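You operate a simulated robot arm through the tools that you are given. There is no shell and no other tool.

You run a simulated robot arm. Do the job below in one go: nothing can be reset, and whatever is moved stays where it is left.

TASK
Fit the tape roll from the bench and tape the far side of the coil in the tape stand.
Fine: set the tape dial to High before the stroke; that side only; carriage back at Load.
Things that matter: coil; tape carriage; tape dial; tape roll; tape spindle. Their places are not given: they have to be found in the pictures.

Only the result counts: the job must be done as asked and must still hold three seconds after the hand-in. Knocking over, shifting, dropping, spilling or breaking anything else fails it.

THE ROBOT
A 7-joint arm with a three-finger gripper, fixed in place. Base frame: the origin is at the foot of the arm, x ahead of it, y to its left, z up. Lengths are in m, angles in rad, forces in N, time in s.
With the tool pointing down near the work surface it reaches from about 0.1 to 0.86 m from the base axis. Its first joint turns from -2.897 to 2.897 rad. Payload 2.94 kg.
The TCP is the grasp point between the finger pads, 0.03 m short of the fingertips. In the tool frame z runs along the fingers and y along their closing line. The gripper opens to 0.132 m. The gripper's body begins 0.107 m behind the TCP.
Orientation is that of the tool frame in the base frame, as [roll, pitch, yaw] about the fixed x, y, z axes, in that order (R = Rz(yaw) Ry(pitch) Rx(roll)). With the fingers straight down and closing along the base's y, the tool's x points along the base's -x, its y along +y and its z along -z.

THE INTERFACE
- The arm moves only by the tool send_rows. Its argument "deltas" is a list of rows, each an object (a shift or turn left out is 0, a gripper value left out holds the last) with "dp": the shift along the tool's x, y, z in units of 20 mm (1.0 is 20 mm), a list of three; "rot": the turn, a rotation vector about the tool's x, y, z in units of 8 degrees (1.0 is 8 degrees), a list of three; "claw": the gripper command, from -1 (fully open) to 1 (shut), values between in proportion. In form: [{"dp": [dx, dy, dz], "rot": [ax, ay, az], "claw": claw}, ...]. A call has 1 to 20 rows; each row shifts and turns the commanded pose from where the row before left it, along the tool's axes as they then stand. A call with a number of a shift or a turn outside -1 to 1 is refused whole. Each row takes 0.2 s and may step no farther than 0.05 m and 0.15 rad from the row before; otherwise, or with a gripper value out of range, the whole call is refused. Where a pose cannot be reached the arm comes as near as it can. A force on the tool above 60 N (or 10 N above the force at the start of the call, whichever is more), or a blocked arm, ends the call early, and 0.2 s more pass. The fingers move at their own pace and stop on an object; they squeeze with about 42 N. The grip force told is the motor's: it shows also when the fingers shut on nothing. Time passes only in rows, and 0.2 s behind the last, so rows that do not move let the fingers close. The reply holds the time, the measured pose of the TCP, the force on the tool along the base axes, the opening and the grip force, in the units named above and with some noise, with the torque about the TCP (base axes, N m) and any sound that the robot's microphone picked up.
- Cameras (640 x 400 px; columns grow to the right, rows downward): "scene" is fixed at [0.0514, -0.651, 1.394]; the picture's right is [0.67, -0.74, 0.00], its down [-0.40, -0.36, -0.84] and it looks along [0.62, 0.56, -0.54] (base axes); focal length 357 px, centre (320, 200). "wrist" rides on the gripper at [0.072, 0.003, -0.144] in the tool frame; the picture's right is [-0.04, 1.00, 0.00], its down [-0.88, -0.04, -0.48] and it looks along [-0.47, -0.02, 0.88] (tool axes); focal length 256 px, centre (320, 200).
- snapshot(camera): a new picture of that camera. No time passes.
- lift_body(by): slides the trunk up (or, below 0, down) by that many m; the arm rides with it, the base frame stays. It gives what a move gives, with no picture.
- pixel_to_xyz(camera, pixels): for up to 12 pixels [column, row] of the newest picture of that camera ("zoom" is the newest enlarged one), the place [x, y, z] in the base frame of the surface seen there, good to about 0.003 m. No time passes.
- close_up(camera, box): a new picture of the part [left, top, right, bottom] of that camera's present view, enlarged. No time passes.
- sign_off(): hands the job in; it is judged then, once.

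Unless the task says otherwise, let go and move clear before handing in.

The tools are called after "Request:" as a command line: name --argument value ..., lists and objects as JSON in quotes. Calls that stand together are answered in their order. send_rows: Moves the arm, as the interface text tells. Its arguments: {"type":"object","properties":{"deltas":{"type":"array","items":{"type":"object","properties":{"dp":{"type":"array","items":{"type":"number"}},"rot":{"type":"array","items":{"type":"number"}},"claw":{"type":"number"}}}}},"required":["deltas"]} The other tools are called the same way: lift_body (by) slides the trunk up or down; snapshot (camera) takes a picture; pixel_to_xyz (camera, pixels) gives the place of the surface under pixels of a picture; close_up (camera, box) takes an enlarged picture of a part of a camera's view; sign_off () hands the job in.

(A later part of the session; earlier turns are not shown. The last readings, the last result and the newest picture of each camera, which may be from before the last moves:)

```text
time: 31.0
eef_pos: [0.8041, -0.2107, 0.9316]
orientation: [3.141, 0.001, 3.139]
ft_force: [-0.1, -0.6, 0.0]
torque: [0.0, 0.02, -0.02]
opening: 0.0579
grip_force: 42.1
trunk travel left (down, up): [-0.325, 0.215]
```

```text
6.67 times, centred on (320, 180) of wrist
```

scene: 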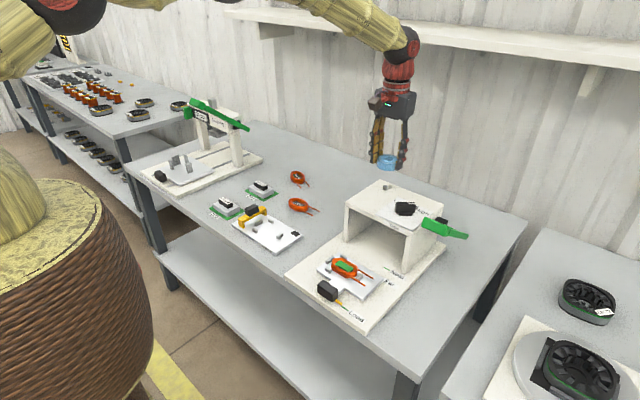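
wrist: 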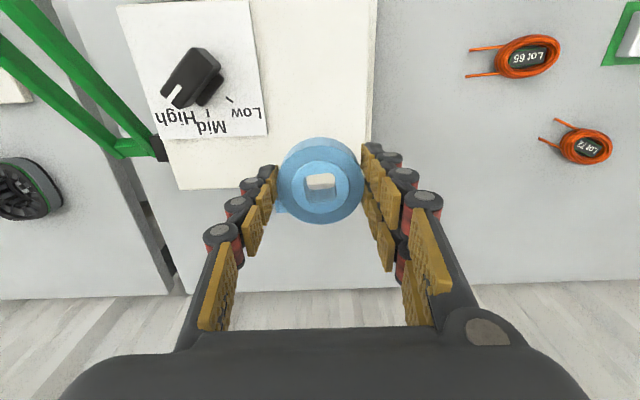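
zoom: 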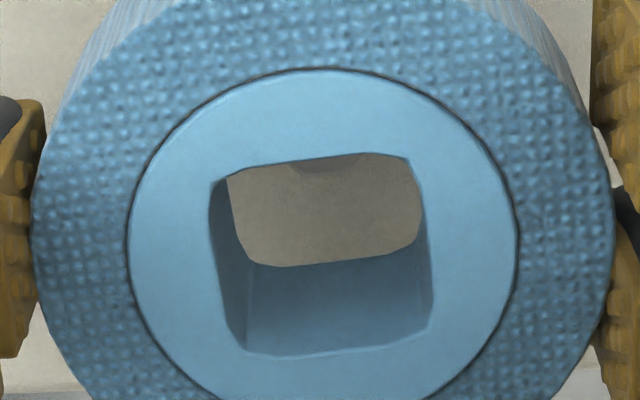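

The roll's centre (~(0.8085,-0.211)) matches the peg (0.807,-0.2114) within the hole's clearance, so I'll lower it onto the spindle slowly.

Request:
send_rows --deltas '[{"dp": [0.03, 0, 0.3]}, {"dp": [0, 0, 0.3]}, {"dp": [0, 0, 0.25]}, {"dp": [0, 0, 0.2]}, {"dp": [0, 0, 0]}]'

Request:
close_up --camera "wrist" --box '[280, 140, 360, 220]'

Request:
close_up --camera "scene" --box '[350, 140, 430, 210]'

```text
time: 32.2
eef_pos: [0.8027, -0.2114, 0.9114]
orientation: [3.14, 0.001, 3.136]
ft_force: [-1.4, 0.0, -0.4]
torque: [-0.01, -0.02, 0.01]
opening: 0.0577
grip_force: 41.7
trunk travel left (down, up): [-0.325, 0.215]
```

```text
5.00 times, centred on (320, 180) of wrist
```

zoom: 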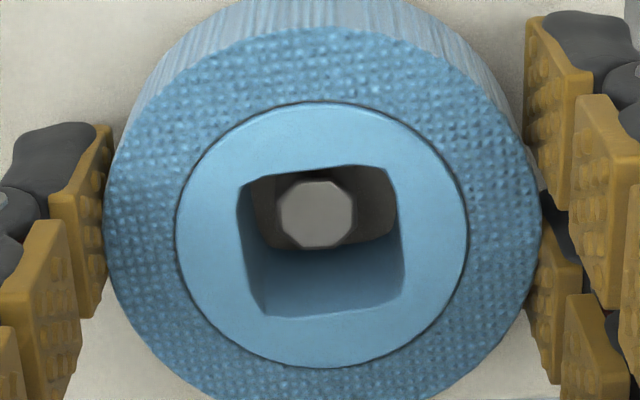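

```text
5.71 times, centred on (390, 175) of scene
```

zoom: 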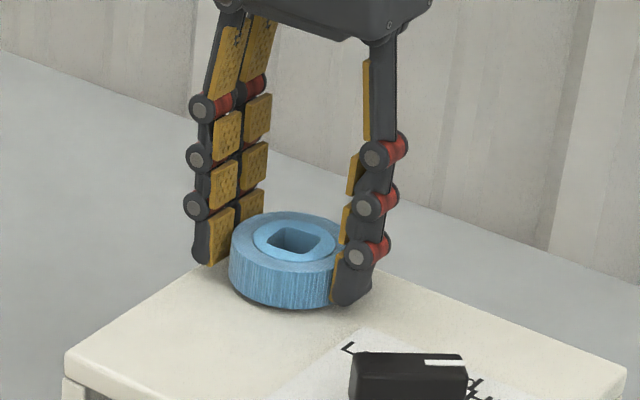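

The peg is inside the roll's hole (zoom (315,212)). I'll lower the last 2 mm, open slightly, and back straight up.

Request:
send_rows --deltas '[{"dp": [0, 0, 0.1]}, {"dp": [0, 0, 0.05]}, {"dp": [0, 0, 0], "claw": -0.12}, {"dp": [0, 0, 0]}, {"dp": [0, 0, 0]}, {"dp": [0, 0, -0.5]}, {"dp": [0, 0, -1]}, {"dp": [0, 0, -1]}, {"dp": [0, 0, -1]}, {"dp": [0, 0, -1]}, {"dp": [0, 0, -1]}, {"dp": [0, 0, 0]}]'

Request:
snapshot --camera "wrist"

Request:
close_up --camera "scene" --box '[350, 150, 470, 250]'

```text
time: 34.8
eef_pos: [0.8032, -0.2123, 1.0191]
orientation: [3.141, -0.002, 3.138]
ft_force: [0.4, 0.4, 0.3]
torque: [-0.01, -0.02, -0.01]
opening: 0.0741
grip_force: 0.1
trunk travel left (down, up): [-0.325, 0.215]
```

```text
taken
```

wrist: 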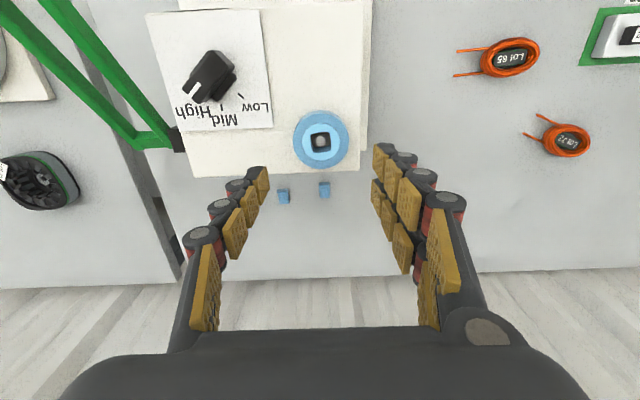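

```text
4.00 times, centred on (410, 200) of scene
```

zoom: 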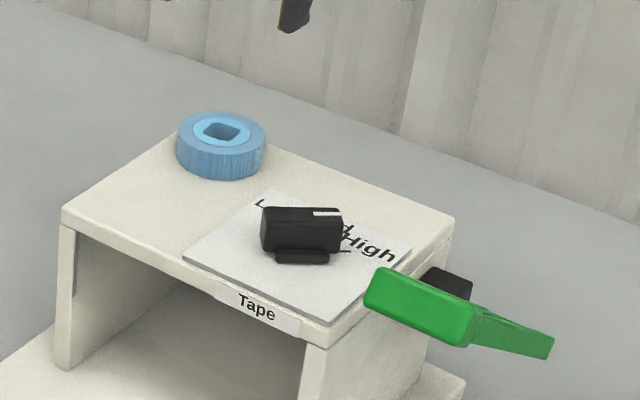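

The roll sits on the spindle with the peg in its hole, and the dial reads High. Next I'll go over the carriage's black handle.

Request:
send_rows --deltas '[{"dp": [0.955, -0.171, 0]}, {"dp": [0.955, -0.171, 0]}, {"dp": [0.955, -0.171, 0]}, {"dp": [0.955, -0.171, 0]}, {"dp": [0.955, -0.171, 0]}, {"dp": [0.955, -0.171, 0]}, {"dp": [0.955, -0.171, 0]}, {"dp": [0.955, -0.171, 0]}, {"dp": [0.955, -0.171, 0]}, {"dp": [0.955, -0.171, 0]}, {"dp": [0.955, -0.171, 0.4]}, {"dp": [0.955, -0.171, 0.5]}, {"dp": [0.955, -0.171, 0.7]}, {"dp": [0.955, -0.171, 0.7]}, {"dp": [0.955, -0.171, 0.7]}, {"dp": [0.955, -0.171, 0.7]}, {"dp": [0, 0, 0.8]}, {"dp": [0, 0, 0.8]}, {"dp": [0, 0, 0]}]'

Request:
snapshot --camera "wrist"

Request:
snapshot --camera "scene"

```text
time: 38.8
eef_pos: [0.4984, -0.2646, 0.9132]
orientation: [-3.141, -0.001, 3.137]
ft_force: [-0.9, 1.1, 0.0]
torque: [0.01, -0.03, 0.01]
opening: 0.0739
grip_force: 0.1
trunk travel left (down, up): [-0.325, 0.215]
```

```text
taken
```

wrist: 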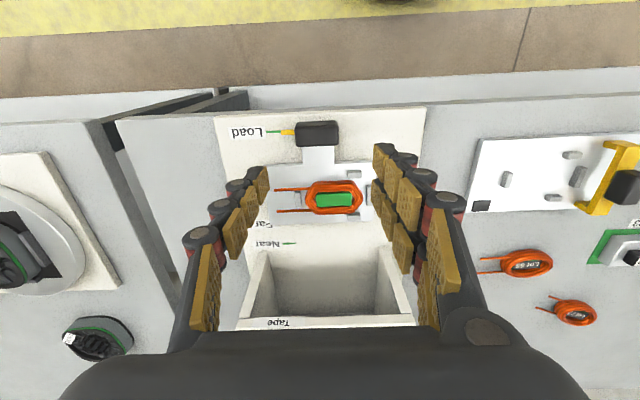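

```text
taken
```

scene: 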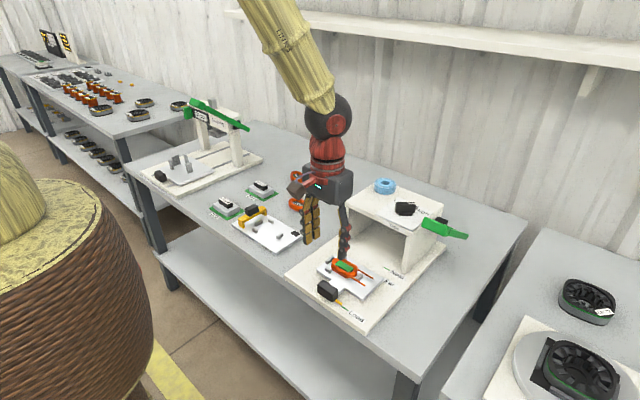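

Request:
close_up --camera "wrist" --box '[220, 105, 380, 225]'

Request:
pixel_to_xyz --camera "wrist" --pixels '[[298, 130], [337, 130], [318, 124], [318, 140], [318, 145], [290, 132], [284, 132], [275, 131], [318, 132], [335, 200], [362, 190]]'

Request:
close_up --camera "scene" --box '[300, 250, 410, 330]'

```text
3.33 times, centred on (300, 165) of wrist
```

zoom: 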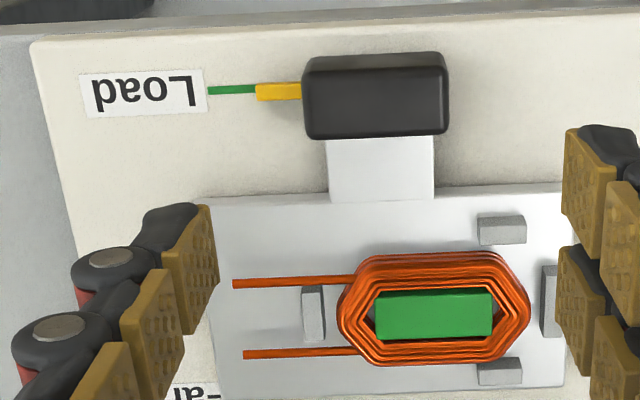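

```text
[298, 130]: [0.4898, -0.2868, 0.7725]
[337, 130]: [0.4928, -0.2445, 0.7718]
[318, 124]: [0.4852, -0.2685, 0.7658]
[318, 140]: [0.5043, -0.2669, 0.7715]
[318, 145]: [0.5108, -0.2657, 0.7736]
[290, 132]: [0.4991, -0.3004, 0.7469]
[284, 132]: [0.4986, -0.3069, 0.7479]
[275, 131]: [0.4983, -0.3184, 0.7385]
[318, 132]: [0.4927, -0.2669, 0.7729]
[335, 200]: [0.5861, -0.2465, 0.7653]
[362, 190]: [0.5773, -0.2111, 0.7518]
```

```text
5.00 times, centred on (355, 290) of scene
```

zoom: 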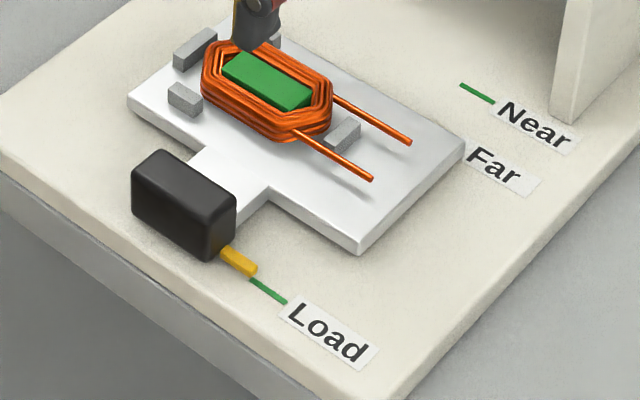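

The handle spans y −0.289…−0.243, x≈0.484–0.511, top z 0.772, and the yellow pointer (z≈0.748) is in line with the Load tick at x≈0.4985. I'll descend with the tips at z≈0.754, above the pointer, and grip the handle across y.

Request:
send_rows --deltas '[{"dp": [0, -0.07, 1]}, {"dp": [0, 0, 1]}, {"dp": [0, 0, 1]}, {"dp": [0, 0, 1]}, {"dp": [0, 0, 1]}, {"dp": [0, 0, 1]}, {"dp": [0, 0, 0.45]}, {"dp": [0, 0, 0]}]'

Request:
snapshot --camera "wrist"

Request:
close_up --camera "scene" --box '[280, 230, 410, 330]'

```text
time: 40.6
eef_pos: [0.4974, -0.266, 0.7838]
orientation: [3.14, -0.003, 3.138]
ft_force: [-1.1, 0.8, -0.9]
torque: [0.01, 0.04, 0.0]
opening: 0.0735
grip_force: 0.0
trunk travel left (down, up): [-0.325, 0.215]
```

```text
taken
```

wrist: 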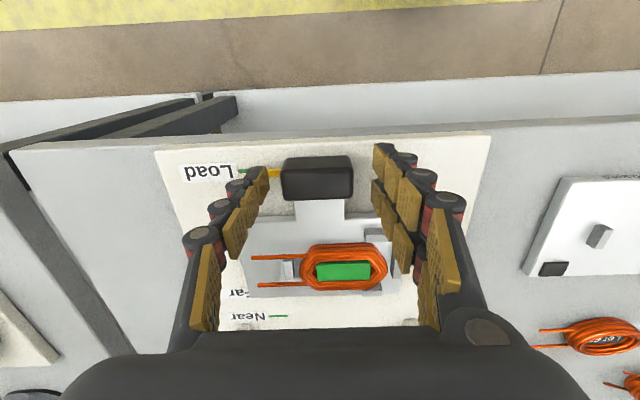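

```text
4.00 times, centred on (345, 280) of scene
```

zoom: 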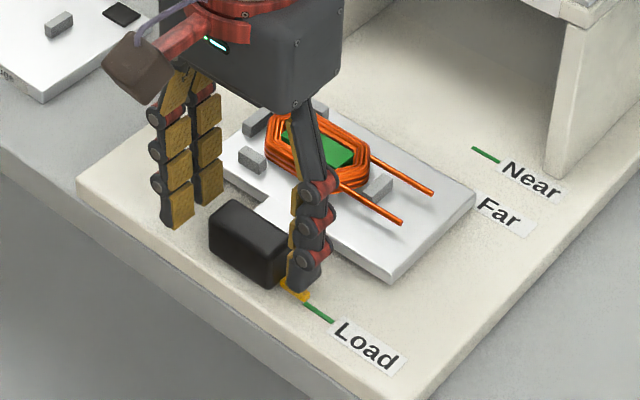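

The fingers straddle the handle with no contact force; closing now.

Request:
send_rows --deltas '[{"dp": [0, 0, 0], "claw": 1}, {"dp": [0, 0, 0]}, {"dp": [0, 0, 0]}, {"dp": [0, 0, 0]}]'

Request:
snapshot --camera "wrist"

```text
time: 41.6
eef_pos: [0.4996, -0.2679, 0.7852]
orientation: [-3.141, 0.001, 3.137]
ft_force: [-1.5, -16.8, -0.7]
torque: [-0.93, 0.4, 0.05]
opening: 0.0496
grip_force: 37.8
trunk travel left (down, up): [-0.325, 0.215]
```

```text
taken
```

wrist: 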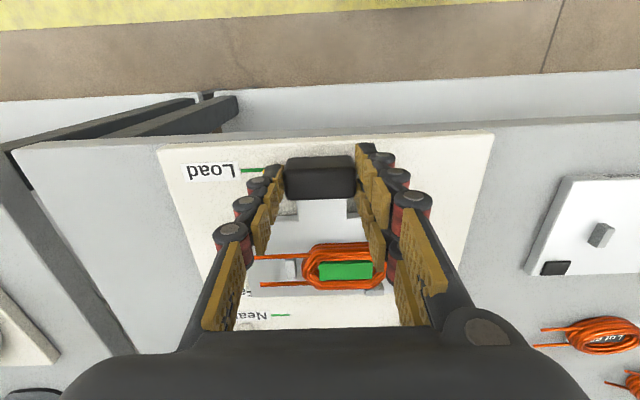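

The handle is held (opening 0.0496). I'll ease the small side load and slide the carriage 0.13 m inwards, then check the pointer against the Far tick.

Request:
send_rows --deltas '[{"dp": [0, -0.07, 0]}, {"dp": [-0.3, 0, 0]}, {"dp": [-0.6, 0, 0]}, {"dp": [-0.65, 0, 0]}, {"dp": [-0.65, 0, 0]}, {"dp": [-0.65, 0, 0]}, {"dp": [-0.65, 0, 0]}, {"dp": [-0.65, 0, 0]}, {"dp": [-0.65, 0, 0]}, {"dp": [-0.65, 0, 0]}, {"dp": [-0.65, 0, 0]}, {"dp": [-0.4, 0, 0]}, {"dp": [0, 0, 0]}]'

Request:
snapshot --camera "wrist"

Request:
close_up --camera "scene" --box '[310, 200, 460, 300]'

```text
time: 44.4
eef_pos: [0.6272, -0.2684, 0.7848]
orientation: [-3.141, 0.002, 3.137]
ft_force: [0.6, -11.6, 0.3]
torque: [-0.04, -0.05, -0.11]
opening: 0.0494
grip_force: 44.6
trunk travel left (down, up): [-0.325, 0.215]
```

```text
taken
```

wrist: 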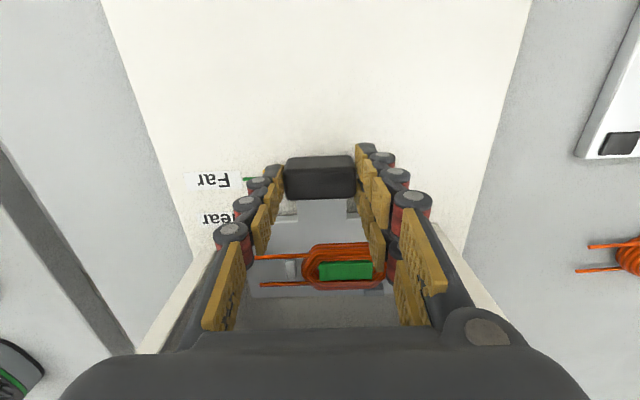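

```text
4.00 times, centred on (385, 250) of scene
```

zoom: 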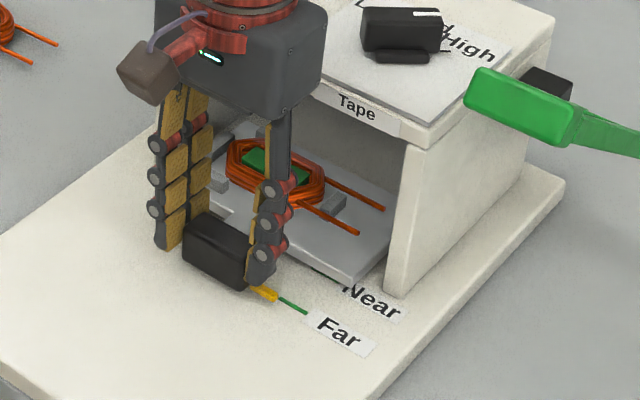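

Request:
close_up --camera "scene" --box '[360, 255, 410, 290]'

Request:
pixel_to_xyz --camera "zoom" --pixels '[[160, 180], [200, 190], [250, 180], [300, 215], [350, 240]]'

Request:
close_up --camera "wrist" --box '[190, 150, 300, 230]'

```text
11.43 times, centred on (385, 272) of scene
```

zoom: 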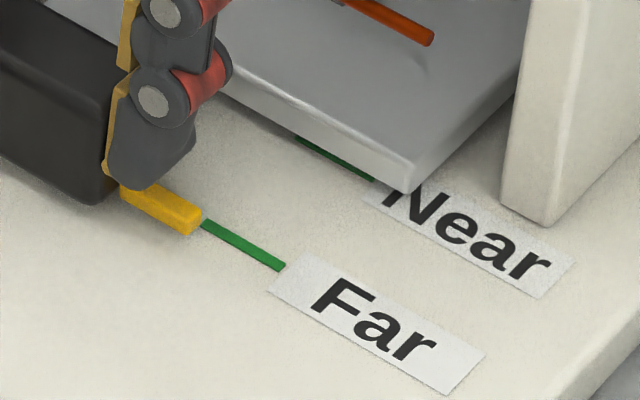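

```text
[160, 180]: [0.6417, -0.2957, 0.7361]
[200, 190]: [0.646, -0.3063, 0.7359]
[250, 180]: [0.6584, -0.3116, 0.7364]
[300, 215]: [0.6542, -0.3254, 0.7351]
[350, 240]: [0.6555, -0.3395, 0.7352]
```

```text
5.00 times, centred on (245, 190) of wrist
```

zoom: 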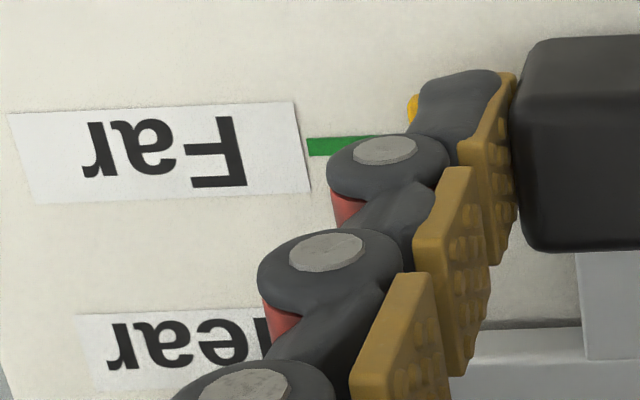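

Request:
close_up --camera "scene" --box '[365, 262, 395, 285]'

Request:
pixel_to_xyz --camera "scene" --pixels '[[376, 275], [378, 276], [380, 277], [371, 272], [373, 273]]'

```text
16.00 times, centred on (380, 274) of scene
```

zoom: 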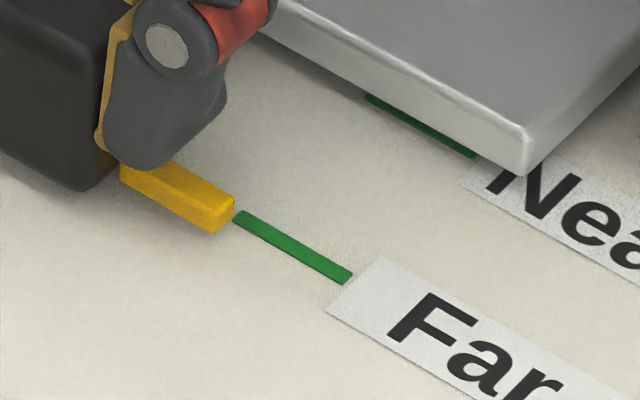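

```text
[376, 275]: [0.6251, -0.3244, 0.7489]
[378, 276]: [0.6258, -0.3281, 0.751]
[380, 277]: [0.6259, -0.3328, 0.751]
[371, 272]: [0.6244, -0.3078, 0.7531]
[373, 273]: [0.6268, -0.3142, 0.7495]
```

Request:
pixel_to_xyz --camera "zoom" --pixels '[[250, 222], [295, 246], [340, 270], [180, 188], [215, 205], [150, 178], [223, 222], [420, 130], [455, 149]]'

```text
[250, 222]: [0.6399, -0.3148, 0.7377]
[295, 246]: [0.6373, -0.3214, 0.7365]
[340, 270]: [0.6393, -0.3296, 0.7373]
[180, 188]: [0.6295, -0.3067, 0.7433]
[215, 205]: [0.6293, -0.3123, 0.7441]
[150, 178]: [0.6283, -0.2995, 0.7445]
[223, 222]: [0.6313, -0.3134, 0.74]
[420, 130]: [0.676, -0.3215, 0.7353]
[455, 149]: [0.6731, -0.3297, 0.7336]
```

The pointer's tip is at x≈0.629 and the Far tick at x≈0.6375, so I'll push 8 mm further and recheck.

Request:
send_rows --deltas '[{"dp": [-0.2, 0, 0]}, {"dp": [-0.2, 0, 0]}, {"dp": [0, 0, 0]}, {"dp": [0, 0, 0]}]'

Request:
close_up --camera "scene" --box '[365, 262, 395, 285]'

Request:
pixel_to_xyz --camera "zoom" --pixels '[[280, 240], [295, 246], [310, 254], [340, 270], [210, 172], [230, 180], [250, 190], [200, 165]]'

Request:
close_up --camera "wrist" --box '[190, 150, 300, 230]'

```text
time: 45.4
eef_pos: [0.635, -0.2682, 0.7862]
orientation: [-3.142, -0.002, 3.138]
ft_force: [-1.8, -9.0, -1.4]
torque: [-0.2, -0.1, 0.19]
opening: 0.0493
grip_force: 45.1
trunk travel left (down, up): [-0.325, 0.215]
```

```text
16.00 times, centred on (380, 274) of scene
```

zoom: 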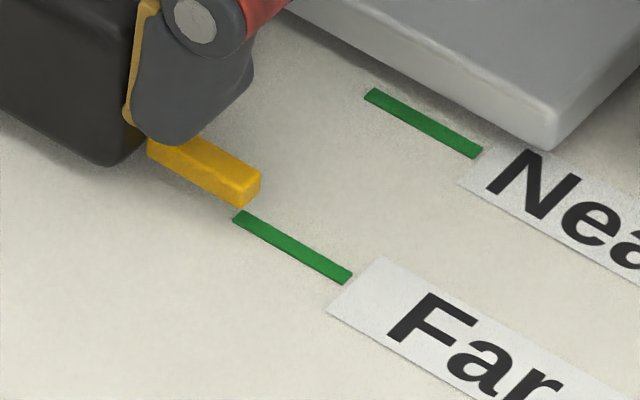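

```text
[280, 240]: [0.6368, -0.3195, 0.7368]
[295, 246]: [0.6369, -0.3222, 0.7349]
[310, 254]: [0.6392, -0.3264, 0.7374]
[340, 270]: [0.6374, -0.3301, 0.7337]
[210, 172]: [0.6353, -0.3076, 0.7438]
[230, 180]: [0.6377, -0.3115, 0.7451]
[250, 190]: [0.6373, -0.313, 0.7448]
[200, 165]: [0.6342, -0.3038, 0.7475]
```

```text
5.00 times, centred on (245, 190) of wrist
```

zoom: 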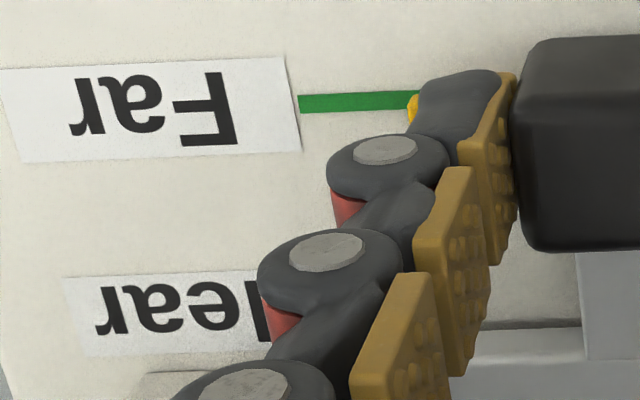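

Pointer (x≈0.636) and Far tick (x≈0.637) now line up in the zoom around (243,205). I'll let go, rise, and check that the carriage stays.

Request:
send_rows --deltas '[{"dp": [-0.03, 0, 0], "claw": -0.06}, {"dp": [0, 0, 0]}, {"dp": [0, 0, 0]}, {"dp": [0, 0, -0.5]}, {"dp": [0, 0, -1]}, {"dp": [0, 0, -1]}, {"dp": [0, 0, -1]}, {"dp": [0.5, 0, -1]}, {"dp": [0.5, 0, -1]}, {"dp": [0.5, 0, -1]}, {"dp": [0.5, 0, -1]}, {"dp": [0.5, 0, -1]}, {"dp": [0.5, 0, -1]}, {"dp": [0, 0, 0]}]'

Request:
snapshot --camera "wrist"

Request:
close_up --camera "scene" --box '[330, 190, 480, 300]'

Request:
close_up --camera "scene" --box '[365, 262, 395, 285]'

```text
time: 48.4
eef_pos: [0.5747, -0.2685, 0.9751]
orientation: [-3.141, -0.001, 3.137]
ft_force: [-1.2, -0.3, -0.1]
torque: [0.0, -0.02, -0.02]
opening: 0.0702
grip_force: 0.1
trunk travel left (down, up): [-0.325, 0.215]
```

```text
taken
```

wrist: 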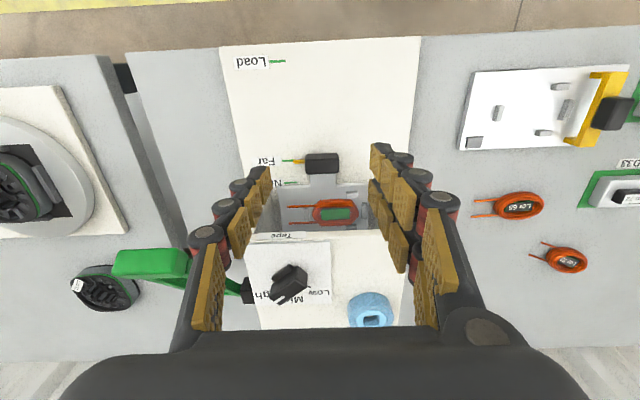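

```text
3.64 times, centred on (405, 245) of scene
```

zoom: 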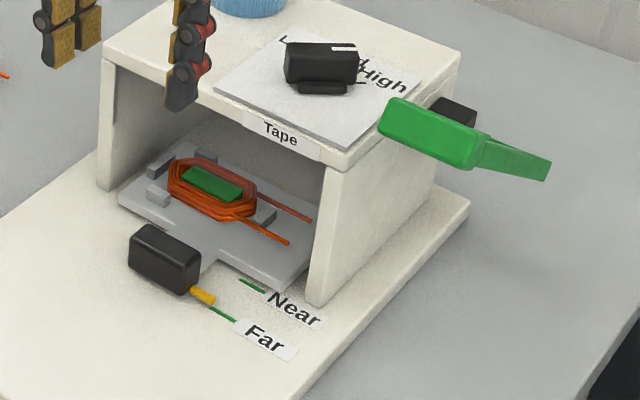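

```text
16.00 times, centred on (380, 274) of scene
```

zoom: 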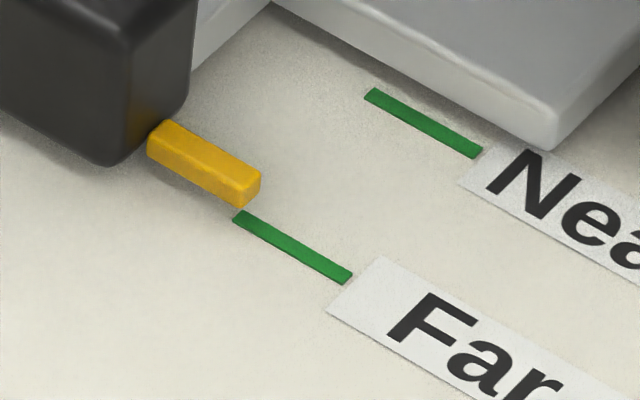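

Request:
close_up --camera "wrist" --box '[260, 145, 350, 200]'

Request:
pixel_to_xyz --camera "zoom" --pixels '[[170, 100], [185, 102], [230, 104], [220, 104], [240, 104], [160, 253], [200, 253], [390, 115]]'

Request:
close_up --camera "wrist" --box '[90, 230, 330, 330]'

Request:
pixel_to_xyz --camera "zoom" --pixels '[[80, 90], [150, 80], [220, 80], [75, 115], [240, 130], [300, 200], [350, 240], [110, 90], [150, 105]]'

```text
7.11 times, centred on (305, 172) of wrist
```

zoom: 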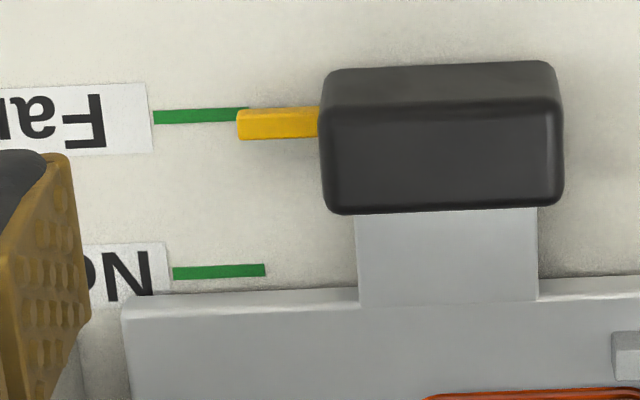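

```text
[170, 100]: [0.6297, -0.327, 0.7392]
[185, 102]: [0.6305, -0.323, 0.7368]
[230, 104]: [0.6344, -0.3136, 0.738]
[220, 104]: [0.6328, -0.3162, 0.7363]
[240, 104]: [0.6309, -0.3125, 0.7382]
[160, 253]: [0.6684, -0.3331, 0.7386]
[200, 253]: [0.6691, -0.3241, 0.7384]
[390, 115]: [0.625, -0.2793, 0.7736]
```

```text
2.67 times, centred on (210, 280) of wrist
```

zoom: 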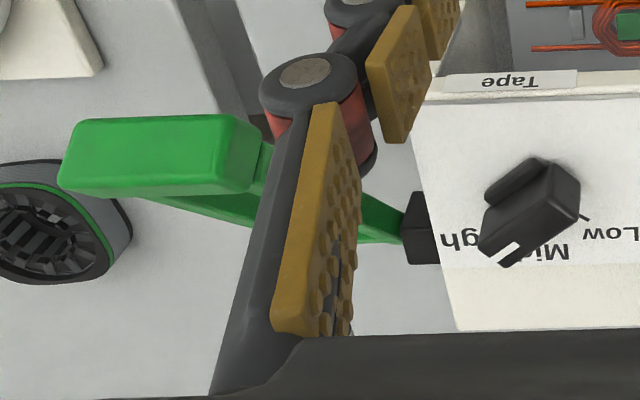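

```text
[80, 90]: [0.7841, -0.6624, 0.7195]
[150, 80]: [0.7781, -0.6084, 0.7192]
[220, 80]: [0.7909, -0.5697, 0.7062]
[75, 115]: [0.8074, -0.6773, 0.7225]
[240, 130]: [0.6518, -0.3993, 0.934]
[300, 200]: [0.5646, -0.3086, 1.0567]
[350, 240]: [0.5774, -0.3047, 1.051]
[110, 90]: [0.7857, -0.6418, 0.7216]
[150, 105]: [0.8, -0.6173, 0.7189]
```

The pointer is aligned with the Far tick (parallax-corrected, within ~1 mm). Now I'll measure the green lever's grip bar.

Request:
close_up --camera "wrist" --box '[90, 230, 330, 330]'

Request:
pixel_to_xyz --camera "zoom" --pixels '[[72, 150], [110, 150], [150, 150], [200, 150], [225, 150], [150, 125], [150, 170], [150, 185], [240, 150], [390, 225], [415, 230], [190, 210]]'

Request:
close_up --camera "scene" --box '[415, 205, 475, 250]'

Request:
pixel_to_xyz --camera "zoom" --pixels '[[110, 130], [200, 170], [260, 220], [340, 240], [420, 260], [470, 260], [250, 110], [120, 160], [240, 210]]'

```text
2.67 times, centred on (210, 280) of wrist
```

zoom: 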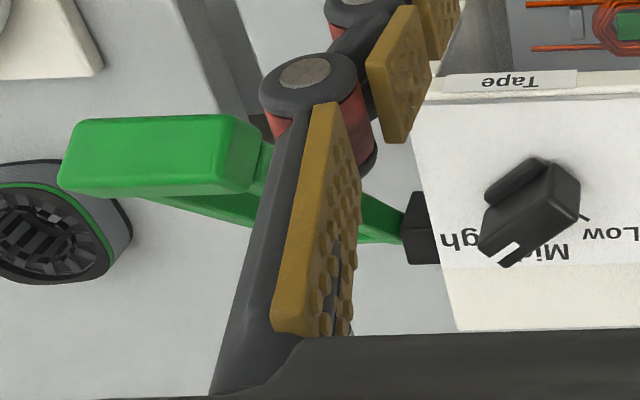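

```text
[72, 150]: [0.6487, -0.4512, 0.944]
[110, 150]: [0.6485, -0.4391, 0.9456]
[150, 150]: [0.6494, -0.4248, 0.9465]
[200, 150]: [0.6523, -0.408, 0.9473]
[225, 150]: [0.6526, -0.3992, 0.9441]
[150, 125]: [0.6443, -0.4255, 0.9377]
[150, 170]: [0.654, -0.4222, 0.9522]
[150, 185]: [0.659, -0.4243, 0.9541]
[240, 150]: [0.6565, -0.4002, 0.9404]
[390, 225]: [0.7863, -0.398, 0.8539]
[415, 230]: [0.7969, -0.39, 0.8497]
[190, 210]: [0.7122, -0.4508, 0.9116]
```

```text
8.89 times, centred on (445, 228) of scene
```

zoom: 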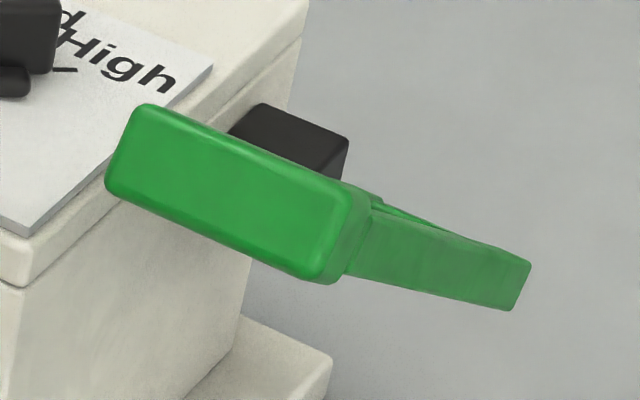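

```text
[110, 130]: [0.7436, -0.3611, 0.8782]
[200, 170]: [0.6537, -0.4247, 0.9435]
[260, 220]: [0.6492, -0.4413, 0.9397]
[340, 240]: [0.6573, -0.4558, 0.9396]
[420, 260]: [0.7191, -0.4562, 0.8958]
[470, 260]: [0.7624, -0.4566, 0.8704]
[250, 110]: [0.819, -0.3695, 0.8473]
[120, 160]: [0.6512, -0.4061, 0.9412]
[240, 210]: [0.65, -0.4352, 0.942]
```

The lever grip spans y −0.456…−0.398 with its end face at (0.652, z 0.946); the arms slope ~31° up from a pivot near (0.805, z 0.846). I'll close the fingers and move above the grip to press it down along its arc.

Request:
send_rows --deltas '[{"dp": [0, 0, -1], "claw": 1}, {"dp": [0, 0, -1]}, {"dp": [0, 0, -1]}, {"dp": [-0.44, -0.845, 0]}, {"dp": [-0.44, -0.845, 0]}, {"dp": [-0.44, -0.845, 0]}, {"dp": [-0.44, -0.845, 0]}, {"dp": [-0.44, -0.845, 0]}, {"dp": [-0.44, -0.845, 0]}, {"dp": [-0.44, -0.845, 0]}, {"dp": [-0.44, -0.845, 0]}, {"dp": [-0.44, -0.845, 0]}, {"dp": [-0.44, -0.845, 0]}, {"dp": [0, 0, 0]}]'

Request:
snapshot --camera "wrist"

Request:
snapshot --camera "scene"

```text
time: 51.4
eef_pos: [0.6653, -0.4378, 1.0336]
orientation: [-3.141, 0.0, 3.137]
ft_force: [-0.1, -0.4, 0.4]
torque: [0.04, 0.02, 0.01]
opening: 0.0
grip_force: 28.8
trunk travel left (down, up): [-0.325, 0.215]
```

```text
taken
```

wrist: 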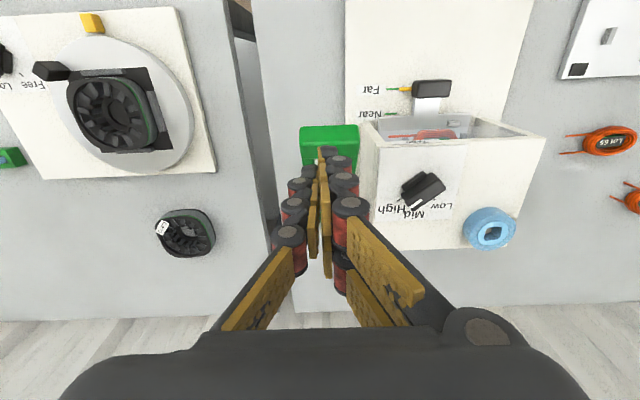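

```text
taken
```

scene: 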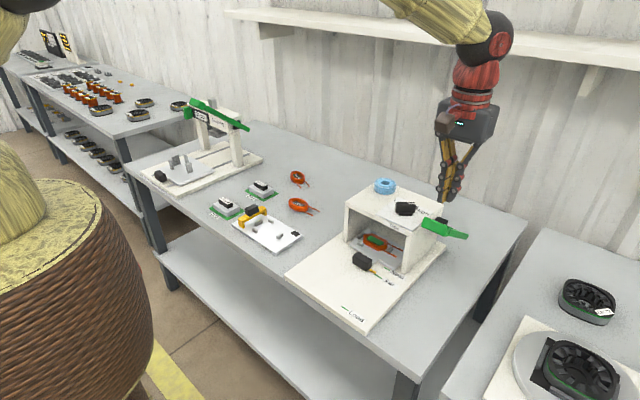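

Request:
close_up --camera "wrist" --box '[270, 100, 390, 200]'

Request:
close_up --camera "scene" --box '[410, 150, 490, 250]'

Request:
pixel_to_xyz --camera "wrist" --pixels '[[310, 132], [330, 132], [350, 132], [310, 150], [350, 150], [310, 165], [345, 158]]'

```text
4.00 times, centred on (330, 150) of wrist
```

zoom: 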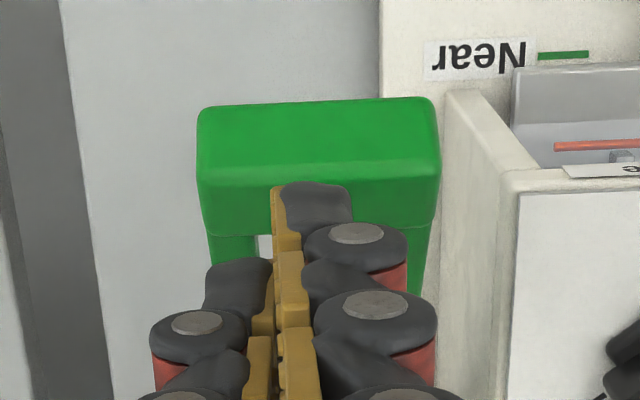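

```text
4.00 times, centred on (450, 200) of scene
```

zoom: 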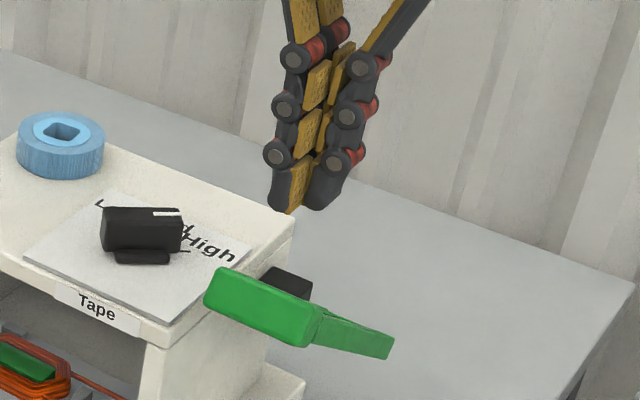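

```text
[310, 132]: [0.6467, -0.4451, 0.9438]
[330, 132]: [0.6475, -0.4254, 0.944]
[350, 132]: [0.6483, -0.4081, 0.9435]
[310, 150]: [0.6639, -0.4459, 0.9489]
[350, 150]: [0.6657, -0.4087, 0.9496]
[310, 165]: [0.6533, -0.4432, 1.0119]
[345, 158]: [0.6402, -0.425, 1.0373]
```

The bar's top face is at about (0.665, z 0.949), directly under the closed fingertips. I'll go down to light contact.

Request:
send_rows --deltas '[{"dp": [0, 0.2, 0.7]}, {"dp": [0, 0.1, 0.7]}, {"dp": [0, 0, 0.6]}, {"dp": [0, 0, 0.4]}, {"dp": [0, 0, 0.3]}, {"dp": [0, 0, 0]}]'

Request:
close_up --camera "scene" --box '[400, 170, 480, 250]'

```text
time: 52.8
eef_pos: [0.6652, -0.4311, 0.9808]
orientation: [-3.142, 0.0, 3.138]
ft_force: [0.8, -0.7, 0.9]
torque: [0.0, 0.0, 0.06]
opening: 0.006
grip_force: 28.3
trunk travel left (down, up): [-0.325, 0.215]
```

```text
5.00 times, centred on (440, 210) of scene
```

zoom: 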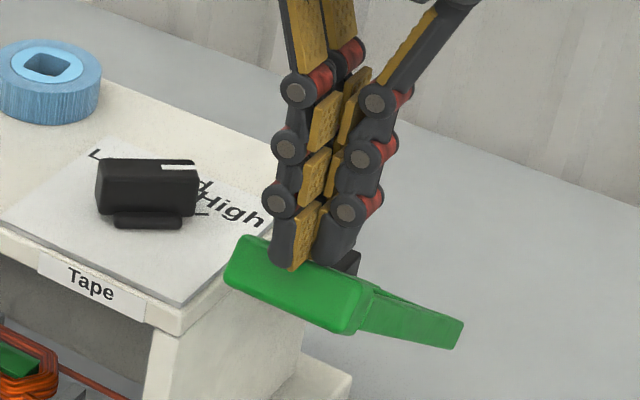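

The tips sit just on the bar with no force yet; I'll press along the arc for the first ~20°.

Request:
send_rows --deltas '[{"dp": [0.1, 0, 0.3]}, {"dp": [0.3, 0, 0.6]}, {"dp": [0.4, 0, 0.72]}, {"dp": [0.3, 0, 0.72]}, {"dp": [0.22, 0, 0.71]}, {"dp": [0, 0, 0]}]'

Request:
close_up --camera "scene" --box '[400, 170, 480, 250]'

Request:
snapshot --camera "wrist"

```text
time: 54.2
eef_pos: [0.6391, -0.4307, 0.9202]
orientation: [3.14, 0.001, 3.138]
ft_force: [0.4, 0.6, -0.1]
torque: [0.0, 0.01, 0.02]
opening: 0.0001
grip_force: 28.7
trunk travel left (down, up): [-0.325, 0.215]
```

```text
5.00 times, centred on (440, 210) of scene
```

zoom: 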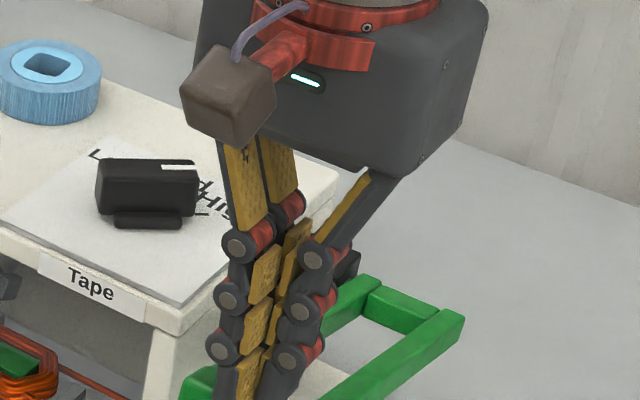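

```text
taken
```

wrist: 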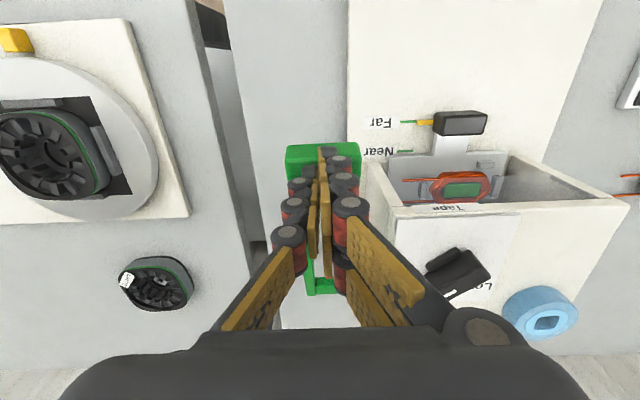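

The lever is going down easily and the force is near zero. I'll continue along the arc, watching for the stop.

Request:
send_rows --deltas '[{"dp": [0.12, 0, 0.74]}, {"dp": [0.1, 0, 0.74]}, {"dp": [0, 0, 0.75]}, {"dp": [0, 0, 0.75]}, {"dp": [0, 0, 0]}]'

Request:
snapshot --camera "scene"

Request:
snapshot --camera "wrist"

```text
time: 55.4
eef_pos: [0.6349, -0.4308, 0.8596]
orientation: [-3.141, 0.0, 3.138]
ft_force: [0.5, 1.2, 0.7]
torque: [0.01, 0.01, 0.0]
opening: 0.006
grip_force: 29.0
trunk travel left (down, up): [-0.325, 0.215]
```

```text
taken
```

scene: 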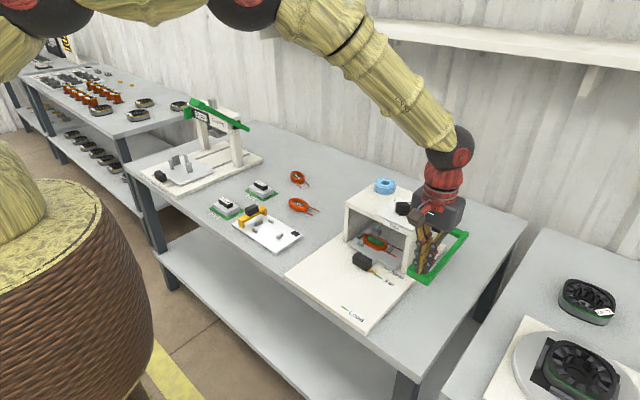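

```text
taken
```

wrist: 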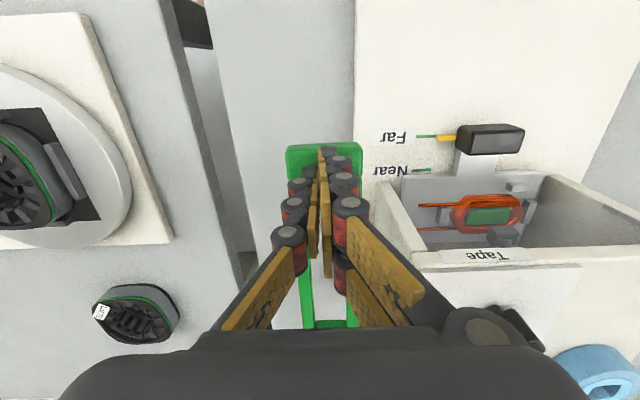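

The bar is still under the fingertips at (322,155) with no resistance; I'll keep pressing.

Request:
send_rows --deltas '[{"dp": [-0.13, 0, 0.6]}, {"dp": [-0.13, 0, 0.6]}, {"dp": [-0.13, 0, 0.5]}, {"dp": [-0.1, 0, 0.4]}, {"dp": [0, 0, 0]}]'

Request:
close_up --camera "scene" --box '[370, 200, 490, 300]'

Request:
snapshot --camera "wrist"

```text
time: 56.3
eef_pos: [0.6467, -0.4336, 0.8381]
orientation: [-3.132, 0.009, 3.138]
ft_force: [-11.3, 5.6, 28.1]
torque: [0.18, 0.42, 0.01]
opening: 0.0062
grip_force: 29.2
trunk travel left (down, up): [-0.325, 0.215]
stopped in row 4: the force on the tool passed its limit at 69 N (the readings are from after the stop); the commanded pose is now the measured one
```

```text
4.00 times, centred on (430, 250) of scene
```

zoom: 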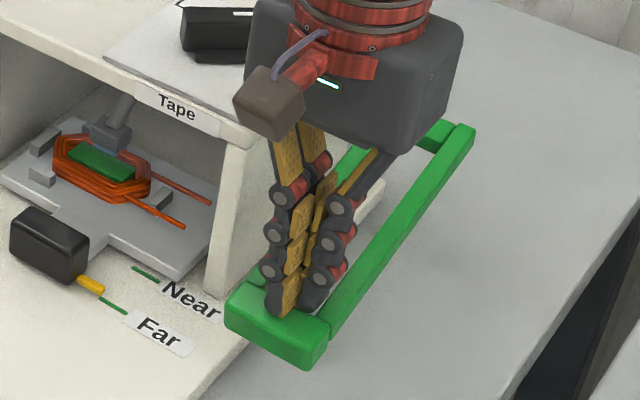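

```text
taken
```

wrist: 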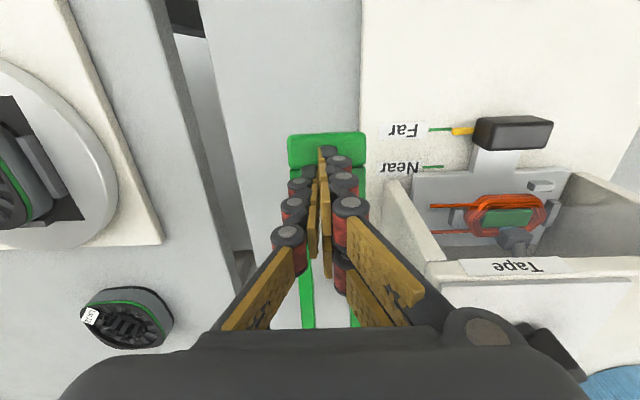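

The lever met a stop (tip z≈0.808) and a grey tape head is now down on the coil's far side (wrist (515,238)). I'll zoom in to see if the tape is applied.

Request:
close_up --camera "wrist" --box '[420, 170, 580, 270]'

Request:
close_up --camera "scene" --box '[365, 215, 425, 265]'

```text
4.00 times, centred on (500, 220) of wrist
```

zoom: 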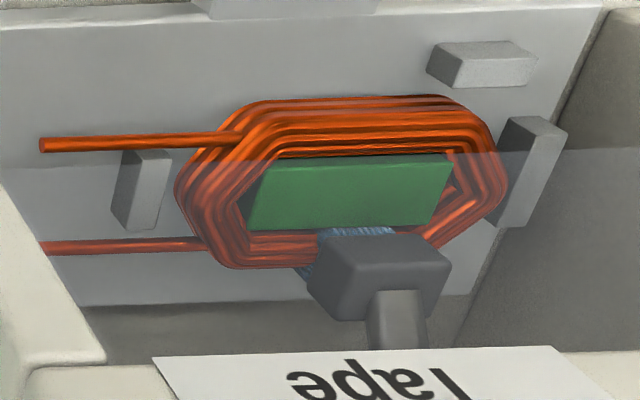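

```text
8.00 times, centred on (395, 240) of scene
```

zoom: 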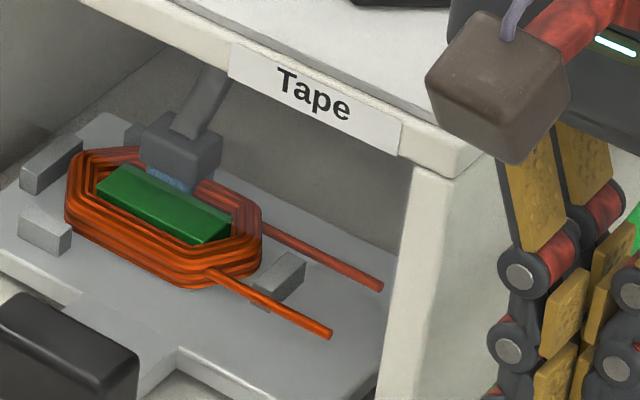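

Blue tape is wrapped on the coil's far side beneath the head, so the stroke worked. I'll back off slowly along the arc and see whether the lever returns by itself.

Request:
send_rows --deltas '[{"dp": [0, 0, -0.2]}, {"dp": [0, 0, -0.3]}, {"dp": [0.1, 0, -0.5]}, {"dp": [0.1, 0, -0.6]}, {"dp": [0, 0, 0]}]'

Request:
close_up --camera "scene" --box '[365, 190, 485, 300]'

Request:
snapshot --camera "wrist"

```text
time: 57.5
eef_pos: [0.6424, -0.4313, 0.8646]
orientation: [-3.138, 0.005, 3.139]
ft_force: [-0.3, 0.3, 0.6]
torque: [0.01, -0.01, 0.0]
opening: 0.0061
grip_force: 29.1
trunk travel left (down, up): [-0.325, 0.215]
```

```text
3.64 times, centred on (425, 245) of scene
```

zoom: 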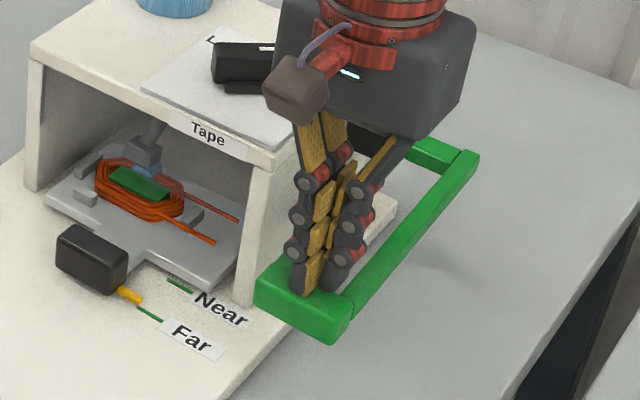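

```text
taken
```

wrist: 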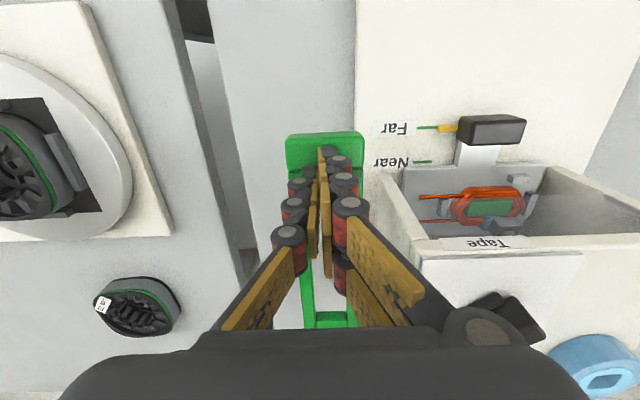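

The lever is springing back with the fingers (crossbar visible again at (330,318)). I'll follow it up gently to its rest position so it doesn't snap.

Request:
send_rows --deltas '[{"dp": [0.2, 0, -0.58]}, {"dp": [0.2, 0, -0.58]}, {"dp": [-0.11, 0, -0.7]}, {"dp": [-0.11, 0, -0.7]}, {"dp": [-0.24, 0, -0.7]}, {"dp": [-0.24, 0, -0.7]}, {"dp": [-0.4, 0, -0.7]}, {"dp": [-0.4, 0, -0.7]}, {"dp": [0, 0, -0.5]}, {"dp": [0, 0, -1]}, {"dp": [0, 0, -1]}, {"dp": [0, 0, -1]}, {"dp": [0, 0, 0]}]'

Request:
snapshot --camera "scene"

Request:
close_up --camera "scene" --box '[340, 170, 480, 290]'

Request:
snapshot --camera "wrist"

```text
time: 60.3
eef_pos: [0.6614, -0.4319, 1.0418]
orientation: [-3.139, 0.006, 3.138]
ft_force: [0.3, 0.1, 0.3]
torque: [-0.01, 0.01, 0.01]
opening: 0.0
grip_force: 28.2
trunk travel left (down, up): [-0.325, 0.215]
```

```text
taken
```

scene: 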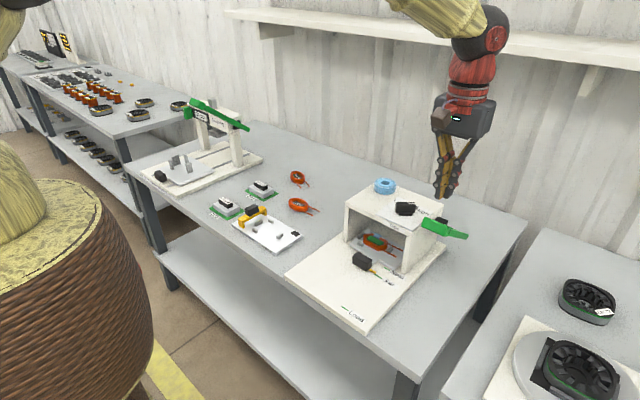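

```text
3.33 times, centred on (410, 230) of scene
```

zoom: 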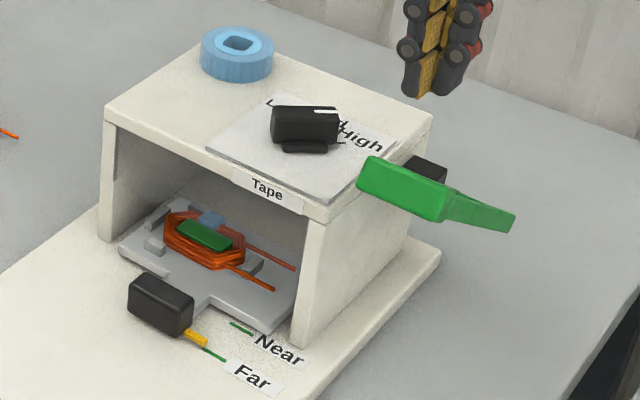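

```text
taken
```

wrist: 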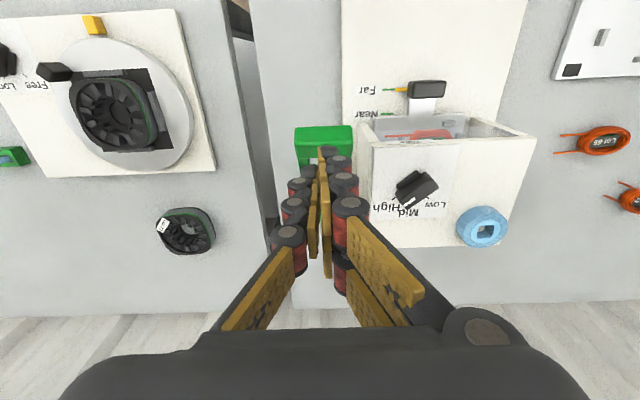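

The lever is back at rest and the blue tape shows on the coil's far side (zoom (212,218)). Now I'll go back to the carriage handle with the gripper opened to ~0.074.

Request:
send_rows --deltas '[{"dp": [0.143, 0.911, 0], "claw": -0.12}, {"dp": [0.143, 0.911, 0]}, {"dp": [0.143, 0.911, 0]}, {"dp": [0.143, 0.911, 0]}, {"dp": [0.143, 0.911, 0]}, {"dp": [0.143, 0.911, 0]}, {"dp": [0.143, 0.911, 0]}, {"dp": [0.143, 0.911, 0]}, {"dp": [0.143, 0.911, 0]}, {"dp": [0, 0, 0.9]}, {"dp": [0, 0, 1]}, {"dp": [0, 0, 1]}, {"dp": [0, 0, 1]}, {"dp": [0, 0, 1]}, {"dp": [0, 0, 1]}, {"dp": [0, 0, 1]}, {"dp": [0, 0, 0]}]'

Request:
snapshot --camera "wrist"

Request:
close_up --camera "scene" --box '[320, 170, 460, 290]'

```text
time: 63.9
eef_pos: [0.638, -0.267, 0.9038]
orientation: [-3.135, 0.005, 3.138]
ft_force: [-0.3, 0.5, -0.5]
torque: [-0.01, 0.01, 0.0]
opening: 0.0739
grip_force: 0.1
trunk travel left (down, up): [-0.325, 0.215]
```

```text
taken
```

wrist: 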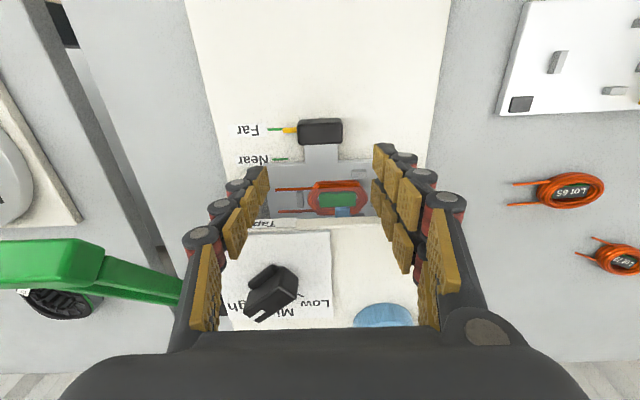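

```text
3.33 times, centred on (390, 230) of scene
```

zoom: 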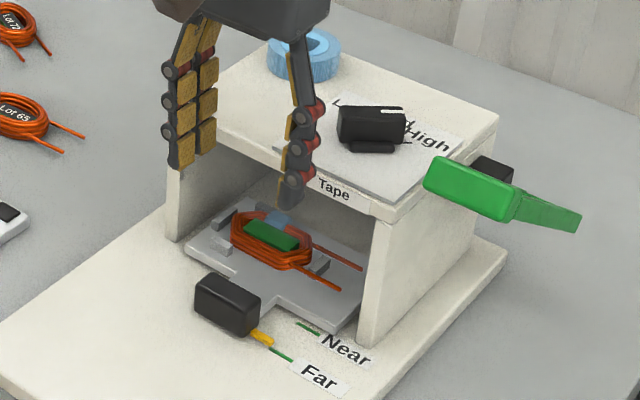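

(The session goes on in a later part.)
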